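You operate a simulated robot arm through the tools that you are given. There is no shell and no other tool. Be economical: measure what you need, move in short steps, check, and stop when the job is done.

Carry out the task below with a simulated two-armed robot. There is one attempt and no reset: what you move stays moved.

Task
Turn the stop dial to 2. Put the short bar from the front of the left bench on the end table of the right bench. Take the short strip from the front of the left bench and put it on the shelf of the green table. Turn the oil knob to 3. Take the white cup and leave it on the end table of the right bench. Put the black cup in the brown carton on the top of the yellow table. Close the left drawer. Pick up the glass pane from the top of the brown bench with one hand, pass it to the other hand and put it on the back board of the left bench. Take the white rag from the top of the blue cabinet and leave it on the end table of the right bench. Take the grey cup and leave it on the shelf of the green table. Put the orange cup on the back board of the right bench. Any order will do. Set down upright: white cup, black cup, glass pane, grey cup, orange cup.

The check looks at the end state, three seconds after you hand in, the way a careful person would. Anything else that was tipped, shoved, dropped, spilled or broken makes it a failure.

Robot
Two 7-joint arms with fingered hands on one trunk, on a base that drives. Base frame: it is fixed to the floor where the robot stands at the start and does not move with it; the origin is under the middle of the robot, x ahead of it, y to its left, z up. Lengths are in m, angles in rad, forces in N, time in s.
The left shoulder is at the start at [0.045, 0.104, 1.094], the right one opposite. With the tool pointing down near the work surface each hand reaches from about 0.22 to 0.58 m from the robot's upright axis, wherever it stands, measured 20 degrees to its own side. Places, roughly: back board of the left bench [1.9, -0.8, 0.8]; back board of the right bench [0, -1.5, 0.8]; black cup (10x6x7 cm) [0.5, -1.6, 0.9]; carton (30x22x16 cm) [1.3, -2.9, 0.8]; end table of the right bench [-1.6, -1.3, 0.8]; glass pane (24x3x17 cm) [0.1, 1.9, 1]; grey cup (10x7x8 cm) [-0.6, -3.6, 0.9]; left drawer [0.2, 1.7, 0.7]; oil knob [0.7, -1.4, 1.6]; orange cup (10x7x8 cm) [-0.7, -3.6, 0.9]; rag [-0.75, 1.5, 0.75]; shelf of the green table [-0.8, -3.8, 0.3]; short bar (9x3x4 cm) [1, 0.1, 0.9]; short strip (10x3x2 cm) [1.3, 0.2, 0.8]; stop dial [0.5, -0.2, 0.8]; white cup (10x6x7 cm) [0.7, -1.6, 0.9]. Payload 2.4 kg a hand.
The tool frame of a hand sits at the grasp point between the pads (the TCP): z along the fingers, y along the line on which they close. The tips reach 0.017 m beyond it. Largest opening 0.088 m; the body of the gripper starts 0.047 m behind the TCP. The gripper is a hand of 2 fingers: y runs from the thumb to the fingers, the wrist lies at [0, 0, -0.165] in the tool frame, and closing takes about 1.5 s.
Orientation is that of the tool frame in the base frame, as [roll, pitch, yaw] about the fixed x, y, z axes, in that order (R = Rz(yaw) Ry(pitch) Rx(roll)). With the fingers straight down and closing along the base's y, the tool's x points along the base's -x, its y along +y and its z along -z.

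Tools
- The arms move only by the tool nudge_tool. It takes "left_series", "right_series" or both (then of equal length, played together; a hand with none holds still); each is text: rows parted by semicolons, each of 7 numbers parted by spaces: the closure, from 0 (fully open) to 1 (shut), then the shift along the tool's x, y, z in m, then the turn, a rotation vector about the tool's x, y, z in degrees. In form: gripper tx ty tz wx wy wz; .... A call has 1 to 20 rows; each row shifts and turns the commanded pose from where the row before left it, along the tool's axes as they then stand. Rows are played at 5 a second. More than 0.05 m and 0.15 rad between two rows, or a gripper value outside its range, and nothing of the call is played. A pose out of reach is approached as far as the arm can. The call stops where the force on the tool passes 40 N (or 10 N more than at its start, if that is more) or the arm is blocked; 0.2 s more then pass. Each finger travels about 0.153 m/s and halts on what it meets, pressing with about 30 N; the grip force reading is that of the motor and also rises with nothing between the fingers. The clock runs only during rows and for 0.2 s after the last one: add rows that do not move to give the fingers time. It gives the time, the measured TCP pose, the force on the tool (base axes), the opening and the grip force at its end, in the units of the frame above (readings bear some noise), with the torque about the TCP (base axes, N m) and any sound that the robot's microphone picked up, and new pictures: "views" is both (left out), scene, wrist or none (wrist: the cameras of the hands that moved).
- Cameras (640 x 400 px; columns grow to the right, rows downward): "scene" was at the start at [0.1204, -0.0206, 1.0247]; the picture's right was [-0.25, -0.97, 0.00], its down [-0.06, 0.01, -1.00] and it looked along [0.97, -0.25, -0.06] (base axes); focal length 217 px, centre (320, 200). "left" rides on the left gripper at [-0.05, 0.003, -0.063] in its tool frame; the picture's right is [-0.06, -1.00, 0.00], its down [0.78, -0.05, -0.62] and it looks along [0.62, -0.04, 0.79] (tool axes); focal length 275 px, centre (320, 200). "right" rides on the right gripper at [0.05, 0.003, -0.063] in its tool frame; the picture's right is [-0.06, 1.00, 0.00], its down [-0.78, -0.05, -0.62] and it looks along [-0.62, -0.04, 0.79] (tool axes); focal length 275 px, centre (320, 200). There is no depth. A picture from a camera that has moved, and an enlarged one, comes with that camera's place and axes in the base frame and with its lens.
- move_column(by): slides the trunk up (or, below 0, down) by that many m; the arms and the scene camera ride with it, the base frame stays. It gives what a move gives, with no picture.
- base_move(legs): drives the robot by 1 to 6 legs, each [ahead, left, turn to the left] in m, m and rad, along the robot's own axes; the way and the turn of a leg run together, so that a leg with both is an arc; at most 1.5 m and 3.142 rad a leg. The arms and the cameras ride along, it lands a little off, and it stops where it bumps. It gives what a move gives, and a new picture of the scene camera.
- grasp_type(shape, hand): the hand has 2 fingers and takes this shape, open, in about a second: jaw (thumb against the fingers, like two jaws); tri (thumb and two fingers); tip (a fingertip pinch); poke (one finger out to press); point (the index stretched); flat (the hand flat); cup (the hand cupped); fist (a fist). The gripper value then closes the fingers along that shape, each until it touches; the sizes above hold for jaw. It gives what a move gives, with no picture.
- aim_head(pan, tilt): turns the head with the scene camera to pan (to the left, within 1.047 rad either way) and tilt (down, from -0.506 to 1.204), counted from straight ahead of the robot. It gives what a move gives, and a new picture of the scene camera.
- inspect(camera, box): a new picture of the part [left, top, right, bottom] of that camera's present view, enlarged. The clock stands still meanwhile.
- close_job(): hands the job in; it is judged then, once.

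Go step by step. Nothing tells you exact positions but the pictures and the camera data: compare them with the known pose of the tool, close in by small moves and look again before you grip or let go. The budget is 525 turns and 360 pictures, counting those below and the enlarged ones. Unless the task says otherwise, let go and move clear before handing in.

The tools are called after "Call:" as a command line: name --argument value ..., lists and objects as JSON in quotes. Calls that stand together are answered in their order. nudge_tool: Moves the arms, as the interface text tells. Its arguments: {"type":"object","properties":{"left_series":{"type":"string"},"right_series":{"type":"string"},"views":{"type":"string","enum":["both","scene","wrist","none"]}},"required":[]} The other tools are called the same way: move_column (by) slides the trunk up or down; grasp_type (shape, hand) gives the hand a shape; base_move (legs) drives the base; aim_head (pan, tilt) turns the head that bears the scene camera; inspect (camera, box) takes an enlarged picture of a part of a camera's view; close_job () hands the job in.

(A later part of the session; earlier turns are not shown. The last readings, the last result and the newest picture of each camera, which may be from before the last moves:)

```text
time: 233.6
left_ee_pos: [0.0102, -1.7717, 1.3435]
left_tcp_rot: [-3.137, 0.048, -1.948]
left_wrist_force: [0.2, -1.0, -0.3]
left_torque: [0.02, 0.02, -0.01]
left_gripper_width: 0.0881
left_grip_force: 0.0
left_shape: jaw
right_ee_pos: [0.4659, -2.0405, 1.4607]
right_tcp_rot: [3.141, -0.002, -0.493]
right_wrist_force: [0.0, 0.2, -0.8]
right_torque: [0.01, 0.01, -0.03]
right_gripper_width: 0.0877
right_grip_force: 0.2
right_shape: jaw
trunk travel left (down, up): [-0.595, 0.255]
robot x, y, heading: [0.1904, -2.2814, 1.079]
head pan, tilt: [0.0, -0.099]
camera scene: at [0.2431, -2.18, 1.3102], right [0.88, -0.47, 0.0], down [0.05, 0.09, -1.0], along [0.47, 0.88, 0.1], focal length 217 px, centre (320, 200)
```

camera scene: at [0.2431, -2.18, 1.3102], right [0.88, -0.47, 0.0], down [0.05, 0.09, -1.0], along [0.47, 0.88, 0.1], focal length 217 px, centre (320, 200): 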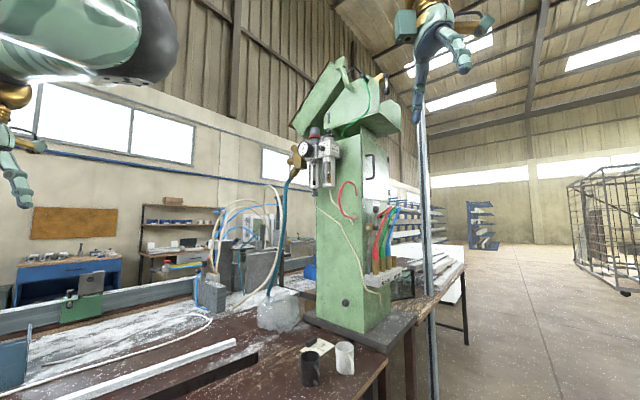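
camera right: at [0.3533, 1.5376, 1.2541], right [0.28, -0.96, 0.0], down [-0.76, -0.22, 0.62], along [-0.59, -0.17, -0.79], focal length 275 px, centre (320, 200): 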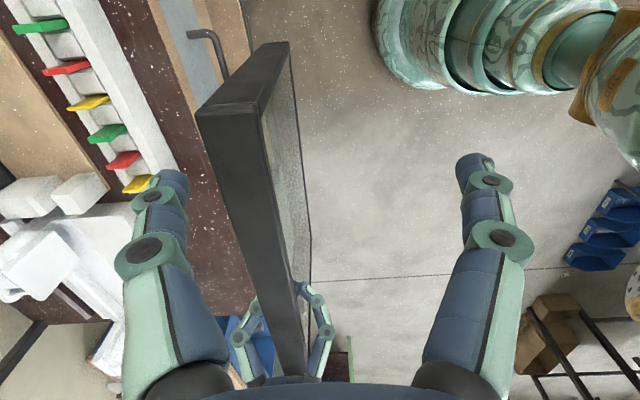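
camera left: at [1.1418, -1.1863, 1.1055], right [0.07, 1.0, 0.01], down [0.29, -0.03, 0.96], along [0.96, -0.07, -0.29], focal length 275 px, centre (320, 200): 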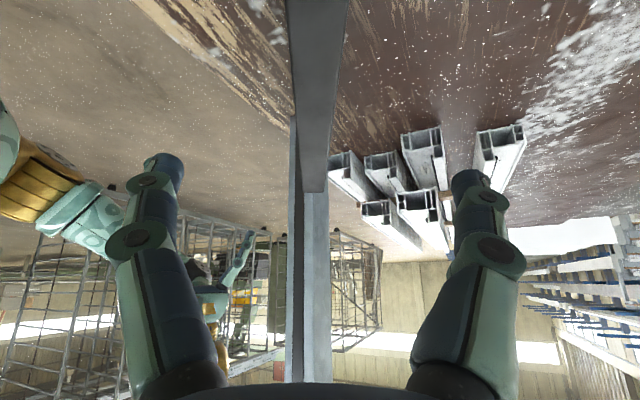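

Call:
inspect --camera "scene" --box '[280, 115, 360, 205]'

```text
4.44 times, centred on (320, 160) of scene
camera zoom: at [0.2431, -2.18, 1.3102], right [0.88, -0.47, 0.0], down [0.05, 0.09, -1.0], along [0.47, 0.88, 0.1], focal length 964 px, centre (320, 378)
```

zoom: 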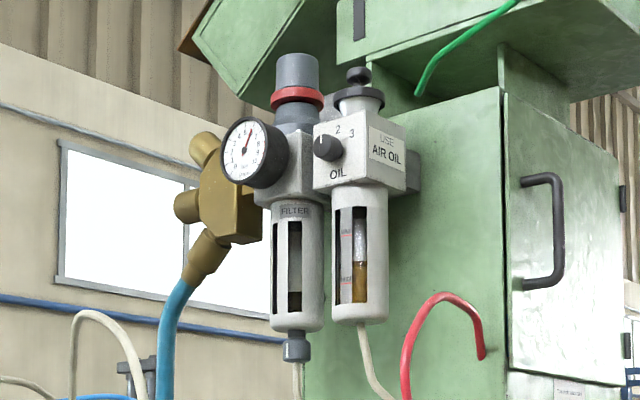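

The oil knob is on the left face of the "USE AIR OIL" lubricator at about [0.66, −1.41, 1.62], facing along the bench. I'll raise the trunk fully and turn the left hand horizontal.

Call:
move_column --by 0.25

Call:
nudge_tool --left_series "0 0 0 0 0 -8.2 0;0 0 0 0 0 -8.2 0;0 0 0 0 0 -8.2 0;0 0 0 0 0 -8.2 0;0 0 0 0 0 -8.2 0;0 0 0 0 0 -8.2 0;0 0 0 0 0 -8.2 0;0 0 0 0 0 -8.2 0;0 0 0 0 0 -8.2 0;0 0 0 0 0 -8.2 0;0 0 0 0 0 -8 0;0 0 0 0 8 0 0;0 0 0 0 8 0 0;0 0 0 0 8 0 0;0 0 0 0 8 0 0;0 0 0 0 8 0 0;0 0 0 0 8 0 0;0 0 0 0 0 0 0" --views "scene"

```text
time: 236.2
left_ee_pos: [0.0107, -1.771, 1.5935]
left_tcp_rot: [-3.137, 0.048, -1.948]
left_wrist_force: [-0.1, 0.0, 0.2]
left_torque: [-0.02, 0.01, 0.03]
left_gripper_width: 0.0879
left_grip_force: 0.0
left_shape: jaw
right_ee_pos: [0.467, -2.0414, 1.7094]
right_tcp_rot: [3.14, -0.002, -0.494]
right_wrist_force: [0.1, 0.5, 0.0]
right_torque: [0.03, -0.02, -0.01]
right_gripper_width: 0.0877
right_grip_force: 0.0
right_shape: jaw
trunk travel left (down, up): [-0.845, 0.005]
robot x, y, heading: [0.1898, -2.2854, 1.074]
head pan, tilt: [0.0, -0.099]
```

```text
time: 240.0
left_ee_pos: [0.0119, -1.7718, 1.5944]
left_tcp_rot: [0.722, 1.523, 1.076]
left_wrist_force: [-1.0, -0.7, 0.0]
left_torque: [-0.01, 0.0, -0.03]
left_gripper_width: 0.0879
left_grip_force: 0.1
left_shape: jaw
right_ee_pos: [0.4676, -2.04, 1.7098]
right_tcp_rot: [3.141, -0.002, -0.494]
right_wrist_force: [0.0, -0.8, -0.4]
right_torque: [-0.01, 0.02, 0.0]
right_gripper_width: 0.0879
right_grip_force: 0.1
right_shape: jaw
trunk travel left (down, up): [-0.845, 0.005]
robot x, y, heading: [0.1889, -2.2823, 1.073]
head pan, tilt: [0.0, -0.099]
camera scene: at [0.2433, -2.1809, 1.5605], right [0.88, -0.48, 0.0], down [0.05, 0.09, -1.0], along [0.47, 0.88, 0.1], focal length 217 px, centre (320, 200)
```

scene: 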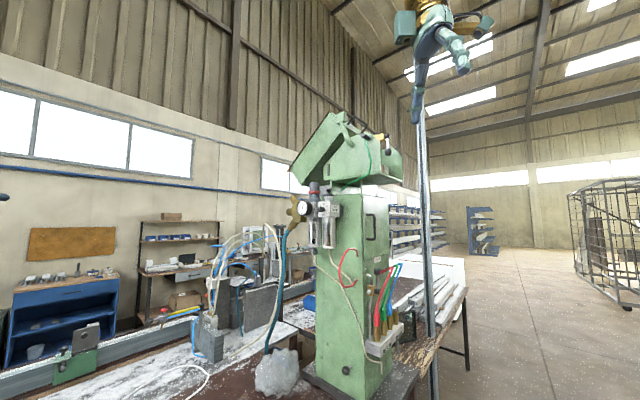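

The hand points at the lubricator's dial face direction. I'll tuck the right hand and drive so the left hand stops ~20 cm short of the knob.

Call:
nudge_tool --right_series "0 .02 .03 0 0 0 0;0 .02 .03 0 0 0 0;0 .02 .03 0 0 0 0;0 0 0 0 0 0 0" --views "none"

Call:
base_move --legs '[[0.46, -0.254, 0]]'

Call:
nudge_tool --left_series "0 0 0 0 0 0 8;0 0 0 0 0 0 8;0 0 0 0 0 0 8;0 0 0 0 0 0 8;0 0 0 0 0 0 8;0 0 0 0 0 0 8;0 0 0 0 0 0 8;0 0 0 0 0 0 8;0 0 0 0 0 0 0" --views "wrist"

```text
time: 241.0
left_ee_pos: [0.0106, -1.7702, 1.5911]
left_tcp_rot: [0.709, 1.524, 1.065]
left_wrist_force: [0.1, 0.6, 0.8]
left_torque: [0.0, 0.0, 0.0]
left_gripper_width: 0.0877
left_grip_force: 0.0
left_shape: jaw
right_ee_pos: [0.4774, -2.1467, 1.7113]
right_tcp_rot: [3.139, -0.003, -0.493]
right_wrist_force: [0.4, -0.1, -1.2]
right_torque: [-0.01, -0.01, 0.01]
right_gripper_width: 0.0878
right_grip_force: 0.2
right_shape: jaw
trunk travel left (down, up): [-0.845, 0.005]
robot x, y, heading: [0.1916, -2.2845, 1.072]
head pan, tilt: [0.0, -0.099]
```

```text
time: 244.0
left_ee_pos: [0.452, -1.4864, 1.5922]
left_tcp_rot: [0.72, 1.524, 1.076]
left_wrist_force: [0.4, -0.1, -0.3]
left_torque: [-0.02, 0.0, -0.02]
left_gripper_width: 0.0876
left_grip_force: 0.0
left_shape: jaw
right_ee_pos: [0.9191, -1.8595, 1.7107]
right_tcp_rot: [-3.141, -0.002, -0.493]
right_wrist_force: [-0.4, -0.6, -0.9]
right_torque: [0.04, 0.0, -0.01]
right_gripper_width: 0.0879
right_grip_force: 0.1
right_shape: jaw
trunk travel left (down, up): [-0.845, 0.005]
robot x, y, heading: [0.6298, -1.9991, 1.078]
head pan, tilt: [0.0, -0.099]
camera scene: at [0.6849, -1.8941, 1.5605], right [0.88, -0.47, 0.0], down [0.05, 0.09, -1.0], along [0.47, 0.88, 0.1], focal length 217 px, centre (320, 200)
```

scene: 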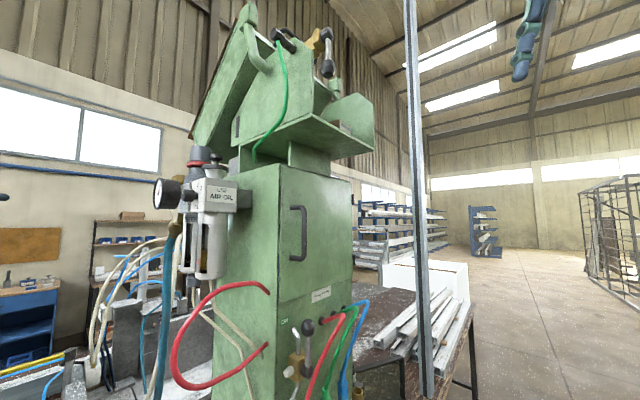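

```text
time: 246.0
left_ee_pos: [0.4524, -1.4854, 1.592]
left_tcp_rot: [1.532, 0.42, 1.912]
left_wrist_force: [0.0, -0.2, 0.1]
left_torque: [-0.02, -0.02, 0.01]
left_gripper_width: 0.0878
left_grip_force: 0.0
left_shape: jaw
right_ee_pos: [0.9195, -1.8601, 1.7116]
right_tcp_rot: [3.14, -0.002, -0.491]
right_wrist_force: [0.5, -0.4, 0.2]
right_torque: [-0.04, -0.01, -0.05]
right_gripper_width: 0.0879
right_grip_force: 0.0
right_shape: jaw
trunk travel left (down, up): [-0.845, 0.005]
robot x, y, heading: [0.6284, -1.9943, 1.077]
head pan, tilt: [0.0, -0.099]
camera left: at [0.4071, -1.5498, 1.6121], right [0.19, -0.42, -0.89], down [-0.81, 0.44, -0.39], along [0.55, 0.79, -0.26], focal length 275 px, centre (320, 200)
```

left: 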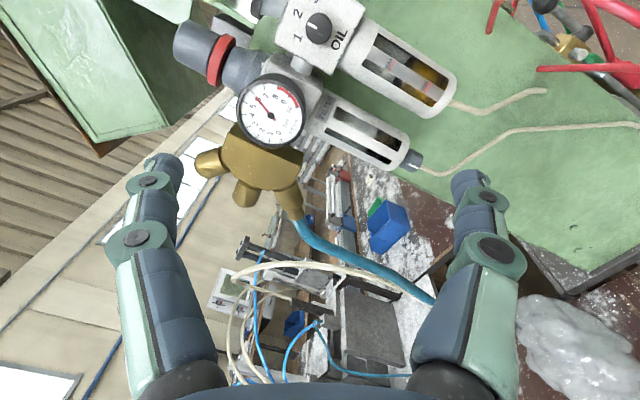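

Call:
inspect --camera "left" --box '[230, 0, 390, 100]'

```text
4.00 times, centred on (310, 50) of left
camera zoom: at [0.4071, -1.5498, 1.6121], right [0.19, -0.42, -0.89], down [-0.81, 0.44, -0.39], along [0.55, 0.79, -0.26], focal length 1101 px, centre (360, 800)
```

zoom: 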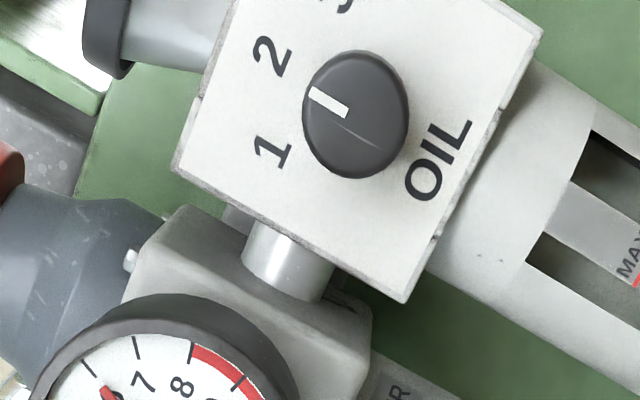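

The knob points at 2 now, and 3 is 60° further clockwise. Triangulated at [0.650, −1.431, 1.608], ~2.2 cm wide. I'll approach along the tool axis, stopping just short.

Call:
nudge_tool --left_series ".5 -.01 0 .03 0 0 0;.5 -.01 0 .03 0 0 0;.5 0 0 .04 0 0 0;.5 0 0 .04 0 0 0;.5 0 0 .03 0 0 0;.5 0 0 0 0 0 0" --views "wrist"

```text
time: 247.4
left_ee_pos: [0.6176, -1.4451, 1.6075]
left_tcp_rot: [1.531, 0.422, 1.913]
left_wrist_force: [0.0, -0.6, 0.1]
left_torque: [0.0, 0.03, 0.0]
left_gripper_width: 0.0441
left_grip_force: 0.0
left_shape: jaw
right_ee_pos: [0.9185, -1.8603, 1.7109]
right_tcp_rot: [3.141, -0.001, -0.494]
right_wrist_force: [0.0, -0.5, -0.2]
right_torque: [0.0, 0.0, 0.0]
right_gripper_width: 0.0877
right_grip_force: 0.2
right_shape: jaw
trunk travel left (down, up): [-0.845, 0.005]
robot x, y, heading: [0.6326, -1.9946, 1.081]
head pan, tilt: [0.0, -0.099]
camera left: at [0.5727, -1.5081, 1.6267], right [0.19, -0.43, -0.88], down [-0.81, 0.44, -0.39], along [0.55, 0.79, -0.26], focal length 275 px, centre (320, 200)
```

left: 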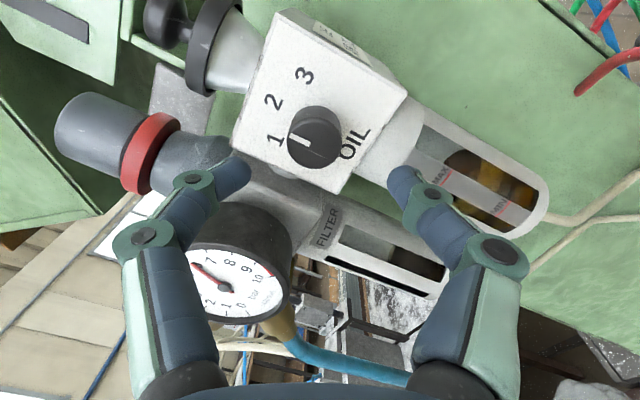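

Call:
inspect --camera "left" --box '[230, 50, 390, 200]'

```text
2.67 times, centred on (310, 125) of left
camera zoom: at [0.5727, -1.5081, 1.6267], right [0.19, -0.43, -0.88], down [-0.81, 0.44, -0.39], along [0.55, 0.79, -0.26], focal length 734 px, centre (347, 400)
```

zoom: 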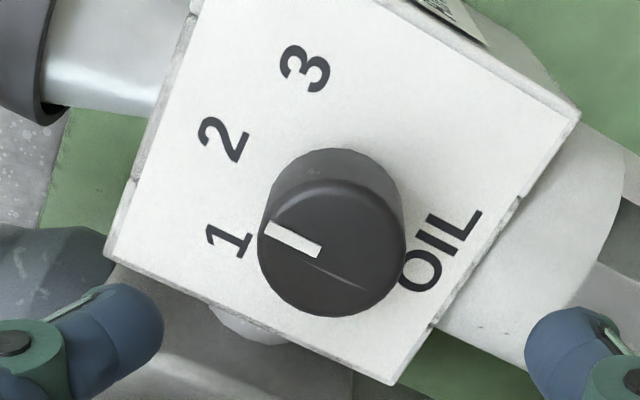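

Pointer is at 2; digits are ~45° apart. I'll advance onto the knob, close, and turn 45° clockwise.

Call:
nudge_tool --left_series ".55 0 0 .015 0 0 0;.6 0 .001 .015 0 0 0;.6 0 0 .003 0 0 0;.6 0 0 0 0 0 0" --views "wrist"

```text
time: 248.4
left_ee_pos: [0.6479, -1.4328, 1.6096]
left_tcp_rot: [1.53, 0.422, 1.912]
left_wrist_force: [0.2, 0.5, -0.1]
left_torque: [-0.01, 0.01, 0.0]
left_gripper_width: 0.0355
left_grip_force: 0.1
left_shape: jaw
right_ee_pos: [0.919, -1.861, 1.7114]
right_tcp_rot: [3.139, 0.0, -0.493]
right_wrist_force: [-0.1, 0.1, -0.6]
right_torque: [-0.01, -0.02, 0.04]
right_gripper_width: 0.0878
right_grip_force: 0.0
right_shape: jaw
trunk travel left (down, up): [-0.845, 0.005]
robot x, y, heading: [0.6317, -2.0002, 1.077]
head pan, tilt: [0.0, -0.099]
camera left: at [0.6041, -1.4962, 1.629], right [0.19, -0.43, -0.88], down [-0.81, 0.44, -0.39], along [0.55, 0.79, -0.26], focal length 275 px, centre (320, 200)
```

left: 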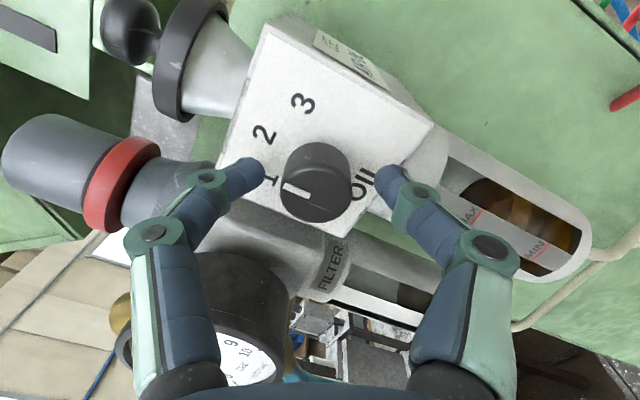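

Call:
nudge_tool --left_series "1 0 0 0 0 0 0;1 0 0 0 0 0 0;1 0 0 0 0 0 0;1 0 0 0 0 0 0;1 0 0 0 0 0 7.5;1 0 0 0 0 0 7.5;1 0 0 0 0 0 7.5;1 0 0 0 0 0 7.5;1 0 0 0 0 0 7.5;1 0 0 0 0 0 7.5;1 0 0 0 0 0 0;.6 0 0 0 0 0 0;.6 0 0 0 0 0 0;.6 0 0 -.02 0 0 0;.6 0 0 -.02 0 0 0;.6 0 0 0 0 0 0" --views "wrist"

Call:
inspect --camera "left" --box '[230, 50, 390, 200]'

```text
time: 251.8
left_ee_pos: [0.6085, -1.4458, 1.6071]
left_tcp_rot: [1.532, -0.364, 1.944]
left_wrist_force: [0.8, -0.9, 0.0]
left_torque: [-0.04, 0.0, -0.01]
left_gripper_width: 0.0346
left_grip_force: 0.0
left_shape: jaw
right_ee_pos: [0.919, -1.8605, 1.7106]
right_tcp_rot: [3.14, -0.002, -0.492]
right_wrist_force: [0.6, -0.3, -0.3]
right_torque: [0.0, 0.02, 0.01]
right_gripper_width: 0.088
right_grip_force: 0.1
right_shape: jaw
trunk travel left (down, up): [-0.845, 0.005]
robot x, y, heading: [0.6314, -1.9933, 1.075]
head pan, tilt: [0.0, -0.099]
camera left: at [0.5669, -1.5123, 1.5885], right [-0.07, 0.29, -0.95], down [-0.85, 0.48, 0.21], along [0.52, 0.83, 0.21], focal length 275 px, centre (320, 200)
```

left: 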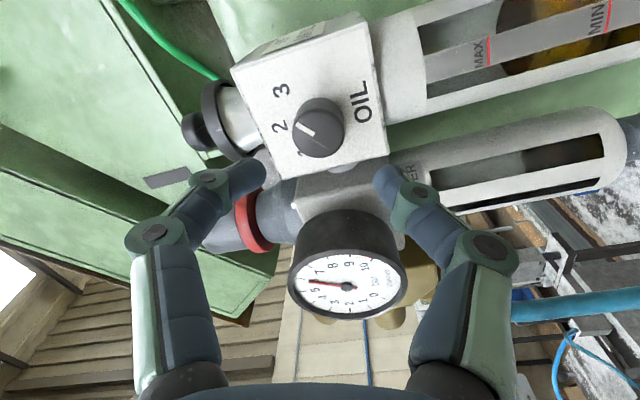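

```text
2.67 times, centred on (310, 125) of left
camera zoom: at [0.5669, -1.5123, 1.5885], right [-0.07, 0.29, -0.95], down [-0.85, 0.48, 0.21], along [0.52, 0.83, 0.21], focal length 734 px, centre (347, 400)
```

zoom: 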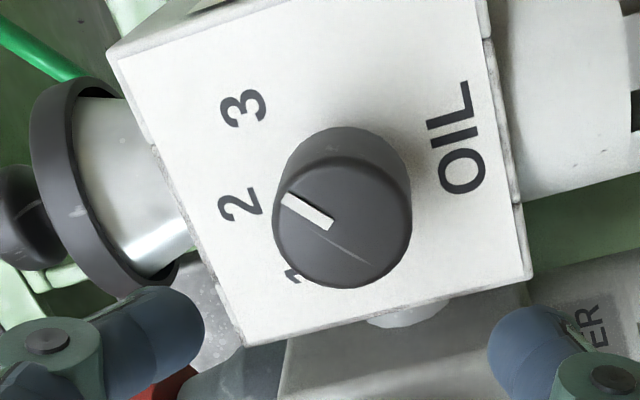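

The pointer now matches 3. I'll back off further and check again.

Call:
nudge_tool --left_series ".6 0 0 -.04 0 0 0;.6 0 0 -.04 0 0 0;.3 0 0 -.04 0 0 0;0 0 0 -.04 0 0 0;0 0 0 0 0 0 0" --views "wrist"

Call:
inspect --camera "left" --box '[230, 0, 390, 100]'

```text
time: 253.0
left_ee_pos: [0.4627, -1.5025, 1.6046]
left_tcp_rot: [1.534, -0.364, 1.942]
left_wrist_force: [0.3, -0.8, 0.0]
left_torque: [0.0, 0.02, 0.0]
left_gripper_width: 0.0879
left_grip_force: 0.1
left_shape: jaw
right_ee_pos: [0.9186, -1.8605, 1.7111]
right_tcp_rot: [3.14, -0.001, -0.493]
right_wrist_force: [0.3, -0.2, 0.2]
right_torque: [-0.01, 0.02, -0.01]
right_gripper_width: 0.0878
right_grip_force: 0.1
right_shape: jaw
trunk travel left (down, up): [-0.845, 0.005]
robot x, y, heading: [0.632, -1.9955, 1.078]
head pan, tilt: [0.0, -0.099]
camera left: at [0.4212, -1.5685, 1.5849], right [-0.07, 0.29, -0.95], down [-0.85, 0.48, 0.21], along [0.52, 0.83, 0.21], focal length 275 px, centre (320, 200)
```

left: 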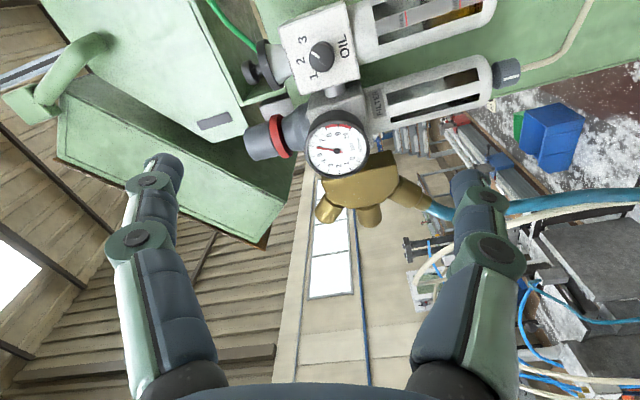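

```text
4.00 times, centred on (310, 50) of left
camera zoom: at [0.4212, -1.5685, 1.5849], right [-0.07, 0.29, -0.95], down [-0.85, 0.48, 0.21], along [0.52, 0.83, 0.21], focal length 1101 px, centre (360, 800)
```

zoom: 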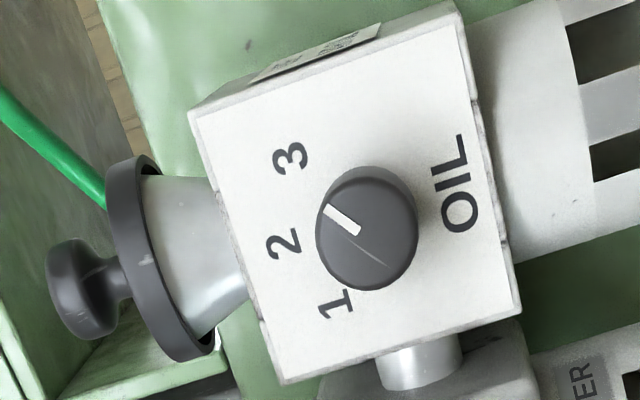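

The oil knob sits on 3. I'll back the base off, unwind the left hand to its natural downward pose, and lower the trunk.

Call:
base_move --legs '[[-0.3, 0.1, 0]]'

Call:
nudge_tool --left_series "0 0 0 0 0 0 -8.4;0 0 0 0 0 0 -8.4;0 0 0 0 0 0 -8.4;0 0 0 0 0 0 -8.4;0 0 0 0 0 0 -8.4;0 0 0 0 0 0 -8.4;0 0 0 0 0 0 -8.4;0 0 0 0 0 0 -8.4;0 0 0 0 0 0 -8.4;0 0 0 0 0 0 -8.4;0 0 0 0 0 0 -8.4;0 0 0 0 0 0 -8.4;0 0 0 0 0 0 -8.4;0 0 0 0 -8 0 0;0 0 0 0 -8 0 0;0 0 0 0 -8 0 0;0 0 0 0 -8 0 0;0 0 0 0 0 0 0" --views "none"

Call:
nudge_tool --left_series "0 0 0 0 0 8.2 0;0 0 0 0 0 8.2 0;0 0 0 0 0 8.2 0;0 0 0 0 0 8.2 0;0 0 0 0 0 8.2 0;0 0 0 0 0 8.2 0;0 0 0 0 0 8.2 0;0 0 0 0 0 8.2 0;0 0 0 0 0 8.2 0;0 0 0 0 0 8.2 0;0 0 0 0 0 8 0;0 0 0 0 0 0 0" --right_series "0 0 0 0 0 0 8.2;0 0 0 0 0 0 8.2;0 0 0 0 0 0 8.2;0 0 0 0 0 0 8.2;0 0 0 0 0 0 8.2;0 0 0 0 0 0 8.2;0 0 0 0 0 0 8.2;0 0 0 0 0 0 8.2;0 0 0 0 0 0 8.2;0 0 0 0 0 0 8.2;0 0 0 0 0 0 8;0 0 0 0 0 0 0" --views "none"

```text
time: 255.1
left_ee_pos: [0.2371, -1.719, 1.6037]
left_tcp_rot: [1.533, -0.363, 1.945]
left_wrist_force: [-0.6, 0.6, -0.1]
left_torque: [0.01, 0.04, 0.03]
left_gripper_width: 0.0877
left_grip_force: 0.0
left_shape: jaw
right_ee_pos: [0.6928, -2.0764, 1.7114]
right_tcp_rot: [3.139, -0.002, -0.491]
right_wrist_force: [0.1, 0.4, 0.0]
right_torque: [-0.01, -0.01, 0.01]
right_gripper_width: 0.0879
right_grip_force: 0.1
right_shape: jaw
trunk travel left (down, up): [-0.845, 0.005]
robot x, y, heading: [0.4064, -2.216, 1.08]
head pan, tilt: [0.0, -0.099]
camera scene: at [0.459, -2.1106, 1.5606], right [0.88, -0.47, 0.0], down [0.05, 0.09, -0.99], along [0.47, 0.88, 0.1], focal length 217 px, centre (320, 200)
```

scene: 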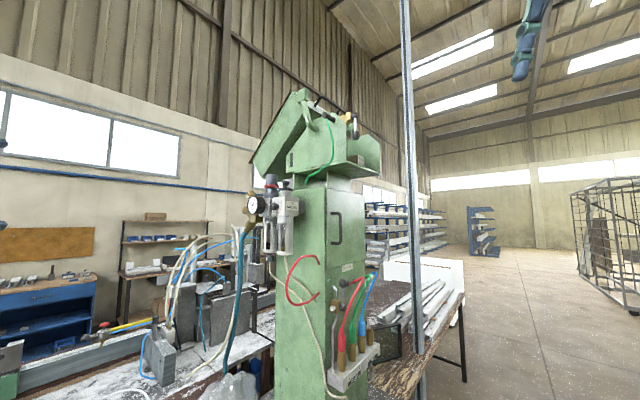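

```text
time: 258.9
left_ee_pos: [0.2351, -1.7176, 1.6043]
left_tcp_rot: [0.086, 1.526, 1.004]
left_wrist_force: [0.3, 0.1, -0.7]
left_torque: [0.0, 0.0, -0.01]
left_gripper_width: 0.0877
left_grip_force: 0.0
left_shape: jaw
right_ee_pos: [0.6943, -2.0755, 1.7101]
right_tcp_rot: [3.139, -0.002, -0.49]
right_wrist_force: [-0.2, -0.2, 0.3]
right_torque: [0.02, -0.02, -0.01]
right_gripper_width: 0.0879
right_grip_force: 0.0
right_shape: jaw
trunk travel left (down, up): [-0.845, 0.005]
robot x, y, heading: [0.4088, -2.2133, 1.081]
head pan, tilt: [0.0, -0.099]
```

```text
time: 261.5
left_ee_pos: [0.2365, -1.7186, 1.6038]
left_tcp_rot: [3.139, 0.042, -2.224]
left_wrist_force: [-0.3, 0.9, 0.5]
left_torque: [-0.03, -0.02, -0.03]
left_gripper_width: 0.0882
left_grip_force: 0.0
left_shape: jaw
right_ee_pos: [0.6926, -2.0761, 1.7102]
right_tcp_rot: [-3.14, -0.001, -2.062]
right_wrist_force: [0.0, 0.6, -0.5]
right_torque: [0.01, 0.05, -0.04]
right_gripper_width: 0.0881
right_grip_force: 0.1
right_shape: jaw
trunk travel left (down, up): [-0.845, 0.005]
robot x, y, heading: [0.4059, -2.2104, 1.082]
head pan, tilt: [0.0, -0.099]
```

Both hands are back in natural poses. Lowering the trunk, then facing the cups.

Call:
move_column --by -0.4

Call:
move_column --by -0.12

Call:
aim_head --pan 0.0 --tilt 0.5

```text
time: 265.4
left_ee_pos: [0.2369, -1.7175, 1.2028]
left_tcp_rot: [3.137, 0.045, -2.223]
left_wrist_force: [-0.5, -0.5, -0.3]
left_torque: [0.01, -0.01, -0.01]
left_gripper_width: 0.0878
left_grip_force: 0.0
left_shape: jaw
right_ee_pos: [0.6933, -2.0761, 1.3112]
right_tcp_rot: [-3.141, -0.002, -2.061]
right_wrist_force: [0.4, -0.4, -0.1]
right_torque: [0.02, -0.01, 0.01]
right_gripper_width: 0.088
right_grip_force: 0.0
right_shape: jaw
trunk travel left (down, up): [-0.445, 0.405]
robot x, y, heading: [0.4039, -2.2122, 1.085]
head pan, tilt: [0.0, -0.099]
```

```text
time: 266.9
left_ee_pos: [0.2365, -1.7183, 1.0836]
left_tcp_rot: [3.136, 0.043, -2.223]
left_wrist_force: [-0.8, -0.5, -0.3]
left_torque: [-0.06, 0.0, 0.01]
left_gripper_width: 0.0876
left_grip_force: 0.0
left_shape: jaw
right_ee_pos: [0.6925, -2.0753, 1.1919]
right_tcp_rot: [-3.141, -0.001, -2.06]
right_wrist_force: [-0.1, 0.0, -0.3]
right_torque: [0.06, -0.03, -0.01]
right_gripper_width: 0.0883
right_grip_force: 0.0
right_shape: jaw
trunk travel left (down, up): [-0.325, 0.525]
robot x, y, heading: [0.4028, -2.2144, 1.08]
head pan, tilt: [0.0, -0.099]
```

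```text
time: 267.9
left_ee_pos: [0.2365, -1.718, 1.0842]
left_tcp_rot: [3.135, 0.046, -2.224]
left_wrist_force: [0.1, -0.7, 0.0]
left_torque: [0.0, 0.0, 0.02]
left_gripper_width: 0.0877
left_grip_force: 0.1
left_shape: jaw
right_ee_pos: [0.6925, -2.0756, 1.19]
right_tcp_rot: [3.141, -0.002, -2.059]
right_wrist_force: [0.0, -0.6, -0.1]
right_torque: [-0.01, 0.03, 0.02]
right_gripper_width: 0.0881
right_grip_force: 0.0
right_shape: jaw
trunk travel left (down, up): [-0.325, 0.525]
robot x, y, heading: [0.4059, -2.2116, 1.079]
head pan, tilt: [0.0, 0.499]
camera scene: at [0.4641, -2.1014, 0.9839], right [0.88, -0.47, 0.0], down [-0.23, -0.42, -0.88], along [0.41, 0.77, -0.48], focal length 217 px, centre (320, 200)
```

scene: 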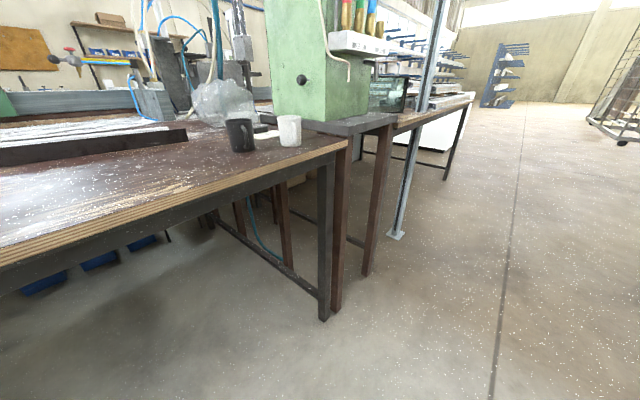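

Cups: black ≈[0.54, −1.57], white ≈[0.65, −1.59]. I'll turn to face the bench and come up in front of them.

Call:
base_move --legs '[[0, 0, 0.85], [0.07, -0.4, 0]]'

Call:
aim_head --pan 0.0 --tilt 0.6

```text
time: 272.5
left_ee_pos: [0.2647, -1.8104, 1.0831]
left_tcp_rot: [3.137, 0.044, -1.388]
left_wrist_force: [-0.8, -0.6, -0.1]
left_torque: [-0.02, 0.02, 0.0]
left_gripper_width: 0.0878
left_grip_force: 0.0
left_shape: jaw
right_ee_pos: [0.8371, -1.7133, 1.1907]
right_tcp_rot: [-3.14, -0.003, -1.228]
right_wrist_force: [0.2, 0.0, -0.4]
right_torque: [0.01, 0.01, 0.0]
right_gripper_width: 0.0879
right_grip_force: 0.1
right_shape: jaw
trunk travel left (down, up): [-0.325, 0.525]
robot x, y, heading: [0.745, -2.0128, 1.914]
head pan, tilt: [0.0, 0.499]
camera scene: at [0.7034, -1.8992, 0.9838], right [0.94, 0.34, 0.0], down [0.16, -0.45, -0.88], along [-0.29, 0.83, -0.48], focal length 217 px, centre (320, 200)
```

scene: 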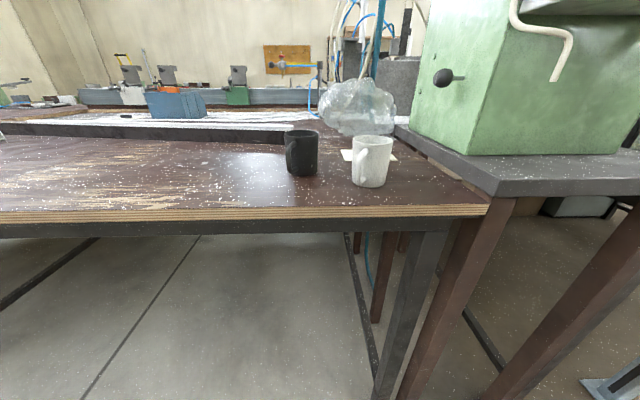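

```text
time: 273.2
left_ee_pos: [0.2643, -1.8114, 1.0837]
left_tcp_rot: [3.136, 0.045, -1.389]
left_wrist_force: [-0.3, -0.2, 0.7]
left_torque: [-0.02, -0.02, -0.01]
left_gripper_width: 0.0879
left_grip_force: 0.0
left_shape: jaw
right_ee_pos: [0.8372, -1.714, 1.1911]
right_tcp_rot: [-3.141, -0.002, -1.226]
right_wrist_force: [-0.1, -0.3, 0.3]
right_torque: [-0.04, -0.01, 0.0]
right_gripper_width: 0.0881
right_grip_force: 0.1
right_shape: jaw
trunk travel left (down, up): [-0.325, 0.525]
robot x, y, heading: [0.7471, -2.0145, 1.913]
head pan, tilt: [0.0, 0.6]
camera scene: at [0.7041, -1.9017, 0.9748], right [0.94, 0.34, 0.0], down [0.19, -0.53, -0.83], along [-0.28, 0.78, -0.56], focal length 217 px, centre (320, 200)
```

scene: 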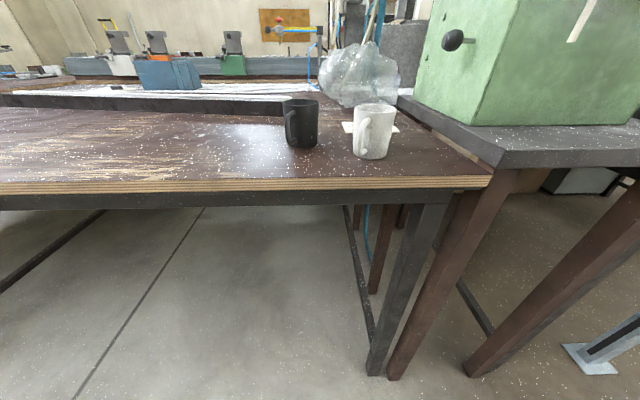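

Rims: black [0.547, −1.551, 0.903], white [0.667, −1.556, 0.905], handles pointing left. I'll yaw the right hand 90° (closing front-to-back) and bring it above the white cup.

Call:
nudge_tool --right_series "0 0 0 0 0 0 -8.2;0 0 0 0 0 0 -8.2;0 0 0 0 0 0 -8.2;0 0 0 0 0 0 -8.2;0 0 0 0 0 0 -8.2;0 0 0 0 0 0 -8.2;0 0 0 0 0 0 -8.2;0 0 0 0 0 0 -8.2;0 0 0 0 0 0 -8.2;0 0 0 0 0 0 -8.2;0 0 0 0 0 0 -8;0 -.02 -.04 0 0 0 0;0 -.02 -.04 0 0 0 0;0 -.02 -.04 0 0 0 0;0 -.02 -.04 0 0 0 0;0 -.026 -.046 0 0 0 0;0 0 0 .04 0 0 0;0 0 0 .04 0 0 0;0 0 0 .04 0 0 0;0 0 0 0 0 0 0" --views "both"

```text
refused: row 16 steps farther than a row can; nothing moved
```

Call:
nudge_tool --right_series "0 0 0 0 0 0 -8.5;0 0 0 0 0 0 -8.5;0 0 0 0 0 0 -8.5;0 0 0 0 0 0 -8.5;0 0 0 0 0 0 -8.5;0 0 0 0 0 0 -8.5;0 0 0 0 0 0 -8.5;0 0 0 0 0 0 -8.5;0 0 0 0 0 0 -8.5;0 0 0 0 0 0 -8.5;0 0 0 0 0 0 -5;0 -.02 -.042 0 0 0 0;0 -.02 -.042 0 0 0 0;0 -.02 -.042 0 0 0 0;0 -.023 -.04 0 0 0 0;0 -.023 -.04 0 0 0 0;0 0 0 .04 0 0 0;0 0 0 .04 0 0 0;0 0 0 .04 0 0 0;0 0 0 0 0 0 0" --views "both"

```text
time: 277.4
left_ee_pos: [0.2654, -1.8106, 1.0837]
left_tcp_rot: [3.137, 0.047, -1.389]
left_wrist_force: [0.2, 0.7, 0.4]
left_torque: [0.02, 0.02, 0.0]
left_gripper_width: 0.0877
left_grip_force: 0.1
left_shape: jaw
right_ee_pos: [0.6669, -1.5553, 1.0699]
right_tcp_rot: [3.141, -0.001, 0.343]
right_wrist_force: [-0.8, -0.8, -0.8]
right_torque: [0.05, -0.01, 0.0]
right_gripper_width: 0.088
right_grip_force: 0.0
right_shape: jaw
trunk travel left (down, up): [-0.325, 0.525]
robot x, y, heading: [0.7417, -2.018, 1.914]
head pan, tilt: [0.0, 0.6]
camera scene: at [0.7041, -1.9017, 0.9747], right [0.94, 0.34, 0.0], down [0.19, -0.53, -0.82], along [-0.28, 0.78, -0.57], focal length 217 px, centre (320, 200)
camera right: at [0.7145, -1.5423, 1.1331], right [0.28, -0.96, 0.0], down [-0.76, -0.22, 0.62], along [-0.59, -0.17, -0.79], focal length 275 px, centre (320, 200)
```

scene: 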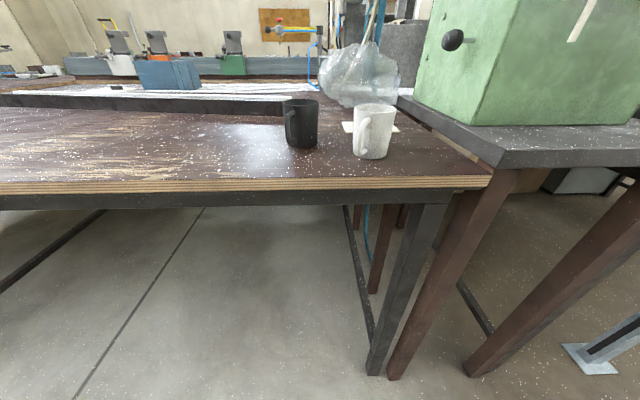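
right: 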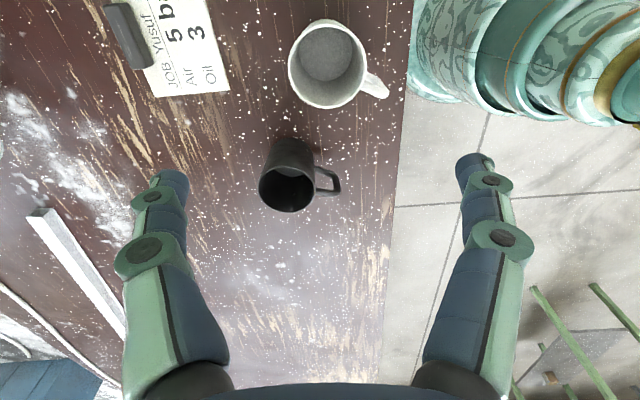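

Seen from above the handles point toward the robot, so the natural sideways closing is right. I'll rotate back and descend partway.

Call:
nudge_tool --right_series "0 0 0 0 0 0 8;0 0 0 0 0 0 8;0 0 0 0 0 0 8;0 0 0 0 0 0 8;0 0 0 0 0 0 8;0 0 0 0 0 0 8;0 0 0 0 0 0 8;0 0 0 0 0 0 8;0 0 0 0 0 0 8;0 0 0 0 0 0 8;0 0 0 0 0 0 8;0 0 0 0 0 0 8;0 0 0 .04 0 0 0;0 0 0 .03 0 0 0;0 0 0 0 0 0 0" --views "both"

```text
time: 280.6
left_ee_pos: [0.2672, -1.8109, 1.0848]
left_tcp_rot: [3.137, 0.045, -1.39]
left_wrist_force: [-0.1, 0.5, -0.3]
left_torque: [-0.03, 0.0, -0.01]
left_gripper_width: 0.0877
left_grip_force: 0.0
left_shape: jaw
right_ee_pos: [0.6693, -1.5583, 1.0001]
right_tcp_rot: [-3.139, -0.003, -1.332]
right_wrist_force: [0.2, 0.0, 0.2]
right_torque: [0.01, 0.0, 0.01]
right_gripper_width: 0.088
right_grip_force: 0.0
right_shape: jaw
trunk travel left (down, up): [-0.325, 0.525]
robot x, y, heading: [0.7466, -2.0188, 1.915]
head pan, tilt: [0.0, 0.6]
camera scene: at [0.704, -1.9017, 0.9747], right [0.94, 0.34, 0.0], down [0.19, -0.53, -0.82], along [-0.28, 0.78, -0.57], focal length 217 px, centre (320, 200)
camera right: at [0.6762, -1.6066, 1.0627], right [-0.98, -0.18, 0.0], down [-0.14, 0.77, 0.62], along [-0.11, 0.61, -0.79], focal length 275 px, centre (320, 200)
```

scene: 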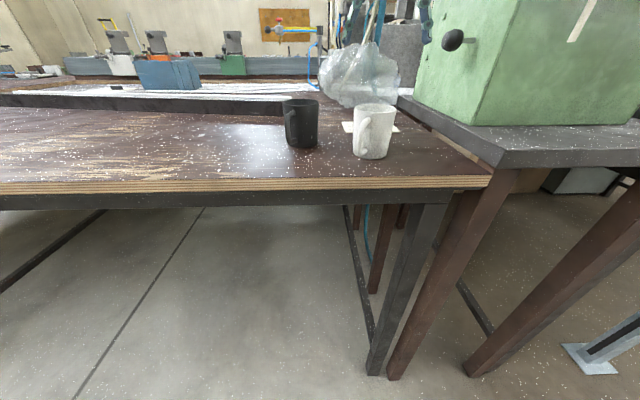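
right: 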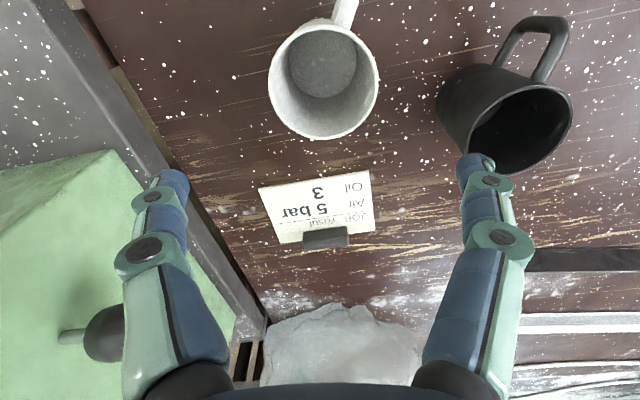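

Call:
nudge_tool --right_series "0 .006 .004 .03 0 0 0;0 0 0 .03 0 0 0;0 0 0 .03 0 0 0;0 0 0 .022 0 0 0;0 0 0 0 0 0 0" --views "both"

```text
time: 281.8
left_ee_pos: [0.2659, -1.8118, 1.0829]
left_tcp_rot: [3.135, 0.045, -1.388]
left_wrist_force: [-0.1, -0.3, -0.4]
left_torque: [0.0, -0.01, -0.02]
left_gripper_width: 0.088
left_grip_force: 0.0
left_shape: jaw
right_ee_pos: [0.6655, -1.5625, 0.8867]
right_tcp_rot: [-3.139, -0.002, -1.333]
right_wrist_force: [0.4, 0.3, -0.8]
right_torque: [0.0, 0.01, 0.02]
right_gripper_width: 0.088
right_grip_force: 0.0
right_shape: jaw
trunk travel left (down, up): [-0.325, 0.525]
robot x, y, heading: [0.7447, -2.0132, 1.913]
head pan, tilt: [0.0, 0.6]
camera scene: at [0.704, -1.9017, 0.9747], right [0.94, 0.34, 0.0], down [0.19, -0.53, -0.82], along [-0.28, 0.78, -0.57], focal length 217 px, centre (320, 200)
camera right: at [0.6737, -1.6123, 0.9501], right [-0.98, -0.18, 0.0], down [-0.14, 0.77, 0.62], along [-0.11, 0.61, -0.79], focal length 275 px, centre (320, 200)
```

scene: 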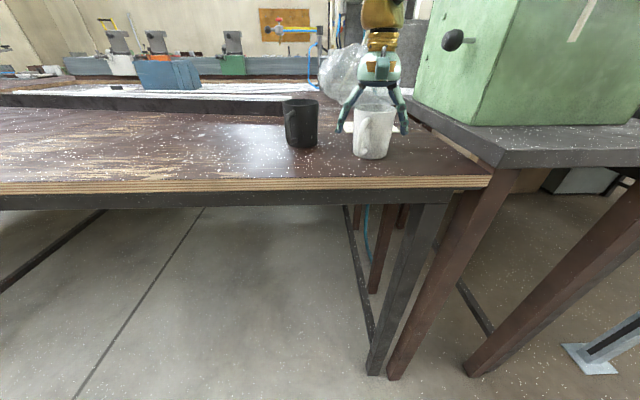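
right: 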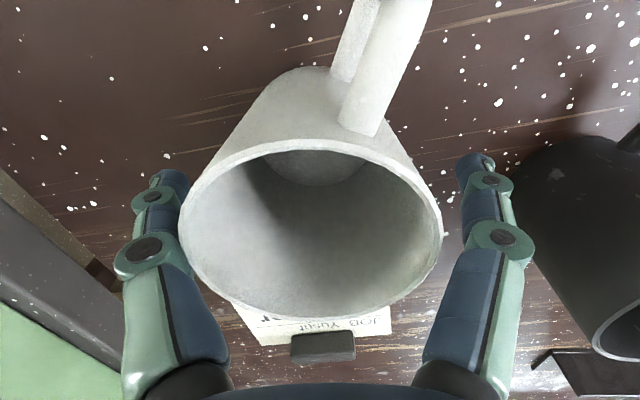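

The fingers straddle the white cup symmetrically. Closing and lifting slightly.

Call:
nudge_tool --right_series "1 0 0 0 0 0 0;1 0 0 0 0 0 0;1 0 0 0 0 0 0;1 0 0 0 0 0 0;1 0 0 0 0 0 0;1 0 0 -.02 0 0 0;1 0 0 -.03 0 0 0;1 0 0 -.03 0 0 0;1 0 0 0 0 0 0" --views "both"

```text
time: 283.8
left_ee_pos: [0.2649, -1.8109, 1.0829]
left_tcp_rot: [3.137, 0.044, -1.389]
left_wrist_force: [0.4, 0.9, -0.9]
left_torque: [0.0, 0.0, 0.01]
left_gripper_width: 0.0878
left_grip_force: 0.2
left_shape: jaw
right_ee_pos: [0.6657, -1.5633, 0.968]
right_tcp_rot: [-3.139, -0.001, -1.33]
right_wrist_force: [0.4, 0.3, 0.0]
right_torque: [0.0, 0.03, -0.02]
right_gripper_width: 0.0475
right_grip_force: 29.5
right_shape: jaw
trunk travel left (down, up): [-0.325, 0.525]
robot x, y, heading: [0.7465, -2.0198, 1.915]
head pan, tilt: [0.0, 0.6]
camera scene: at [0.704, -1.9017, 0.9747], right [0.94, 0.34, 0.0], down [0.19, -0.53, -0.82], along [-0.28, 0.78, -0.57], focal length 217 px, centre (320, 200)
camera right: at [0.6732, -1.6127, 1.0313], right [-0.98, -0.18, 0.0], down [-0.14, 0.77, 0.62], along [-0.11, 0.61, -0.79], focal length 275 px, centre (320, 200)
```

scene: 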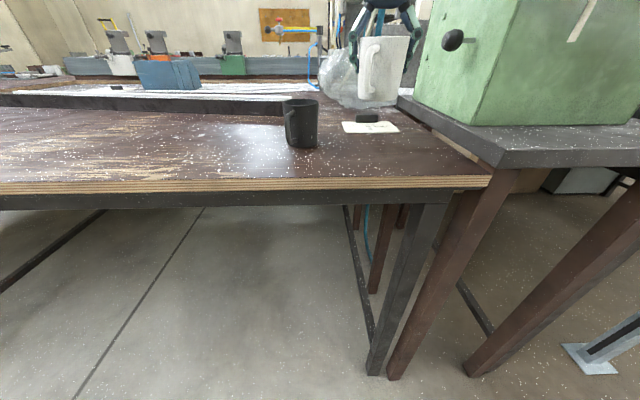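
right: 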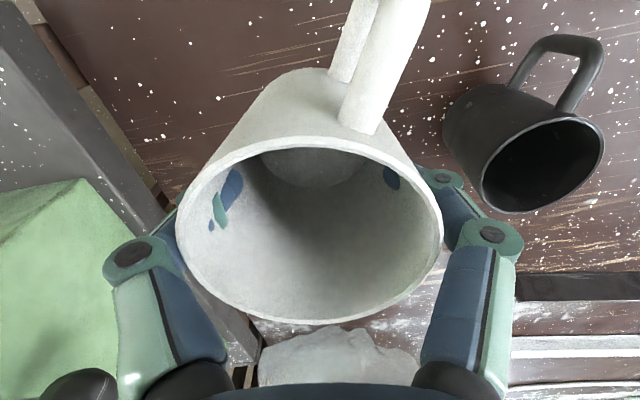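

White cup is held. I'll raise the right hand out to the side and bring the left hand over the black cup.

Call:
nudge_tool --right_series "1 0 0 -.04 0 0 0;1 0 0 -.04 0 0 0;1 0 0 -.04 0 0 0;1 0 0 -.03 0 0 0;1 0 -.03 0 0 0 0;1 0 -.03 0 0 0 0;1 .02 -.03 0 0 0 0;1 .02 0 0 0 0 0;1 0 0 0 0 0 0;1 0 0 0 0 0 0;1 0 0 0 0 0 0" --left_series "0 0 0 0 0 0 0;0 0 0 0 0 0 0;0 -.0255 -.04 0 0 0 0;0 -.0255 -.04 0 0 0 0;0 -.0255 -.04 0 0 0 0;0 -.0255 -.04 0 0 0 0;0 -.0255 -.04 0 0 0 0;0 -.0255 -.04 0 0 0 0;0 -.0255 -.04 0 0 0 0;0 -.0255 -.04 0 0 0 0;0 0 0 .04 0 0 0" --views "both"

```text
time: 286.2
left_ee_pos: [0.4705, -1.6311, 1.0369]
left_tcp_rot: [3.137, 0.045, -1.39]
left_wrist_force: [0.1, -0.4, 1.0]
left_torque: [0.01, -0.01, -0.01]
left_gripper_width: 0.0879
left_grip_force: 0.1
left_shape: jaw
left hand out of reach, approached as far as the arm can: row 8, 9, 10
right_ee_pos: [0.7632, -1.5771, 1.1204]
right_tcp_rot: [-3.141, -0.001, -1.332]
right_wrist_force: [0.0, -0.7, -0.6]
right_torque: [-0.01, 0.0, 0.0]
right_gripper_width: 0.0475
right_grip_force: 30.0
right_shape: jaw
trunk travel left (down, up): [-0.325, 0.525]
robot x, y, heading: [0.745, -2.0156, 1.91]
head pan, tilt: [0.0, 0.6]
camera scene: at [0.7041, -1.9016, 0.9747], right [0.94, 0.34, 0.0], down [0.19, -0.53, -0.82], along [-0.28, 0.78, -0.57], focal length 217 px, centre (320, 200)
camera right: at [0.7708, -1.6264, 1.1831], right [-0.98, -0.18, 0.0], down [-0.14, 0.77, 0.62], along [-0.11, 0.61, -0.79], focal length 275 px, centre (320, 200)
camera left: at [0.459, -1.5859, 1.1023], right [0.97, 0.24, 0.0], down [0.2, -0.79, 0.58], along [0.14, -0.57, -0.81], focal length 275 px, centre (320, 200)
```

scene: 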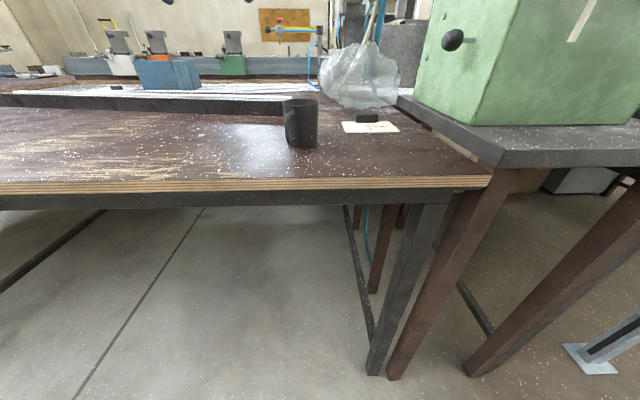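
right: 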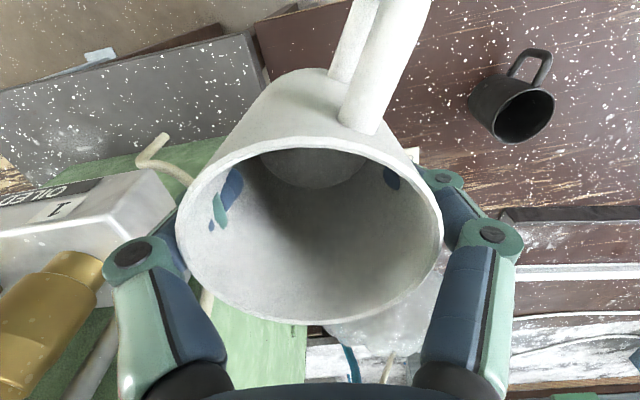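
left: 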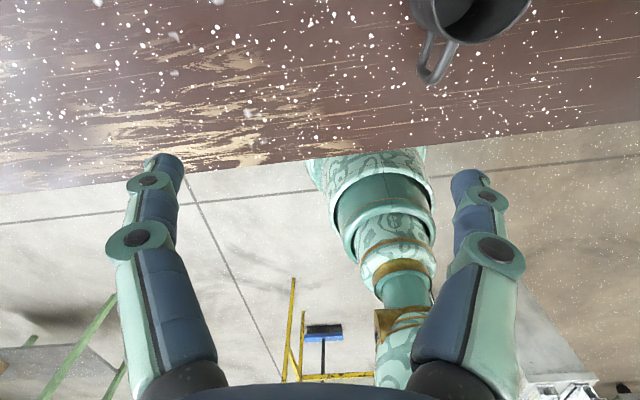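

The left arm can't cross that far. I'll pull the right hand (cup) back, then slide the base 12 cm right.

Call:
nudge_tool --right_series "1 .04 0 0 0 0 0;1 .04 0 0 0 0 0;1 .04 0 0 0 0 0;1 .04 0 0 0 0 0" --left_series "0 0 .02 -.02 0 0 0;0 0 .02 -.02 0 0 0;0 0 0 0 0 0 0;0 0 0 0 0 0 0" --views "none"

Call:
base_move --legs '[[0.03, -0.14, 0]]'

```text
time: 287.2
left_ee_pos: [0.4336, -1.6401, 1.0786]
left_tcp_rot: [3.136, 0.046, -1.392]
left_wrist_force: [-0.6, -0.2, -0.1]
left_torque: [0.01, -0.01, 0.02]
left_gripper_width: 0.088
left_grip_force: 0.0
left_shape: jaw
right_ee_pos: [0.8018, -1.7329, 1.1212]
right_tcp_rot: [-3.139, -0.004, -1.331]
right_wrist_force: [-0.4, -0.1, -1.3]
right_torque: [0.01, 0.03, -0.02]
right_gripper_width: 0.0476
right_grip_force: 29.8
right_shape: jaw
trunk travel left (down, up): [-0.325, 0.525]
robot x, y, heading: [0.7437, -2.0205, 1.915]
head pan, tilt: [0.0, 0.6]
```

```text
time: 288.5
left_ee_pos: [0.5503, -1.5652, 1.0789]
left_tcp_rot: [3.134, 0.046, -1.389]
left_wrist_force: [-0.4, 0.7, 0.6]
left_torque: [0.01, 0.05, 0.0]
left_gripper_width: 0.0882
left_grip_force: 0.2
left_shape: jaw
right_ee_pos: [0.9186, -1.6576, 1.1215]
right_tcp_rot: [-3.139, -0.002, -1.331]
right_wrist_force: [-1.7, 0.5, -1.3]
right_torque: [0.01, -0.02, 0.01]
right_gripper_width: 0.0478
right_grip_force: 30.1
right_shape: jaw
trunk travel left (down, up): [-0.325, 0.525]
robot x, y, heading: [0.8666, -1.948, 1.915]
head pan, tilt: [0.0, 0.6]
camera scene: at [0.822, -1.828, 0.9747], right [0.94, 0.34, 0.0], down [0.19, -0.53, -0.82], along [-0.28, 0.78, -0.57], focal length 217 px, centre (320, 200)
```

scene: 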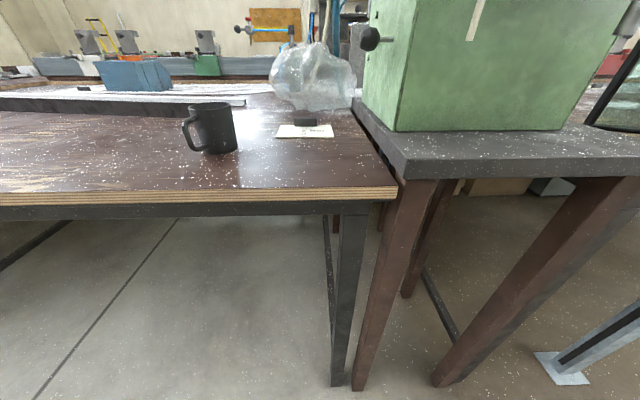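

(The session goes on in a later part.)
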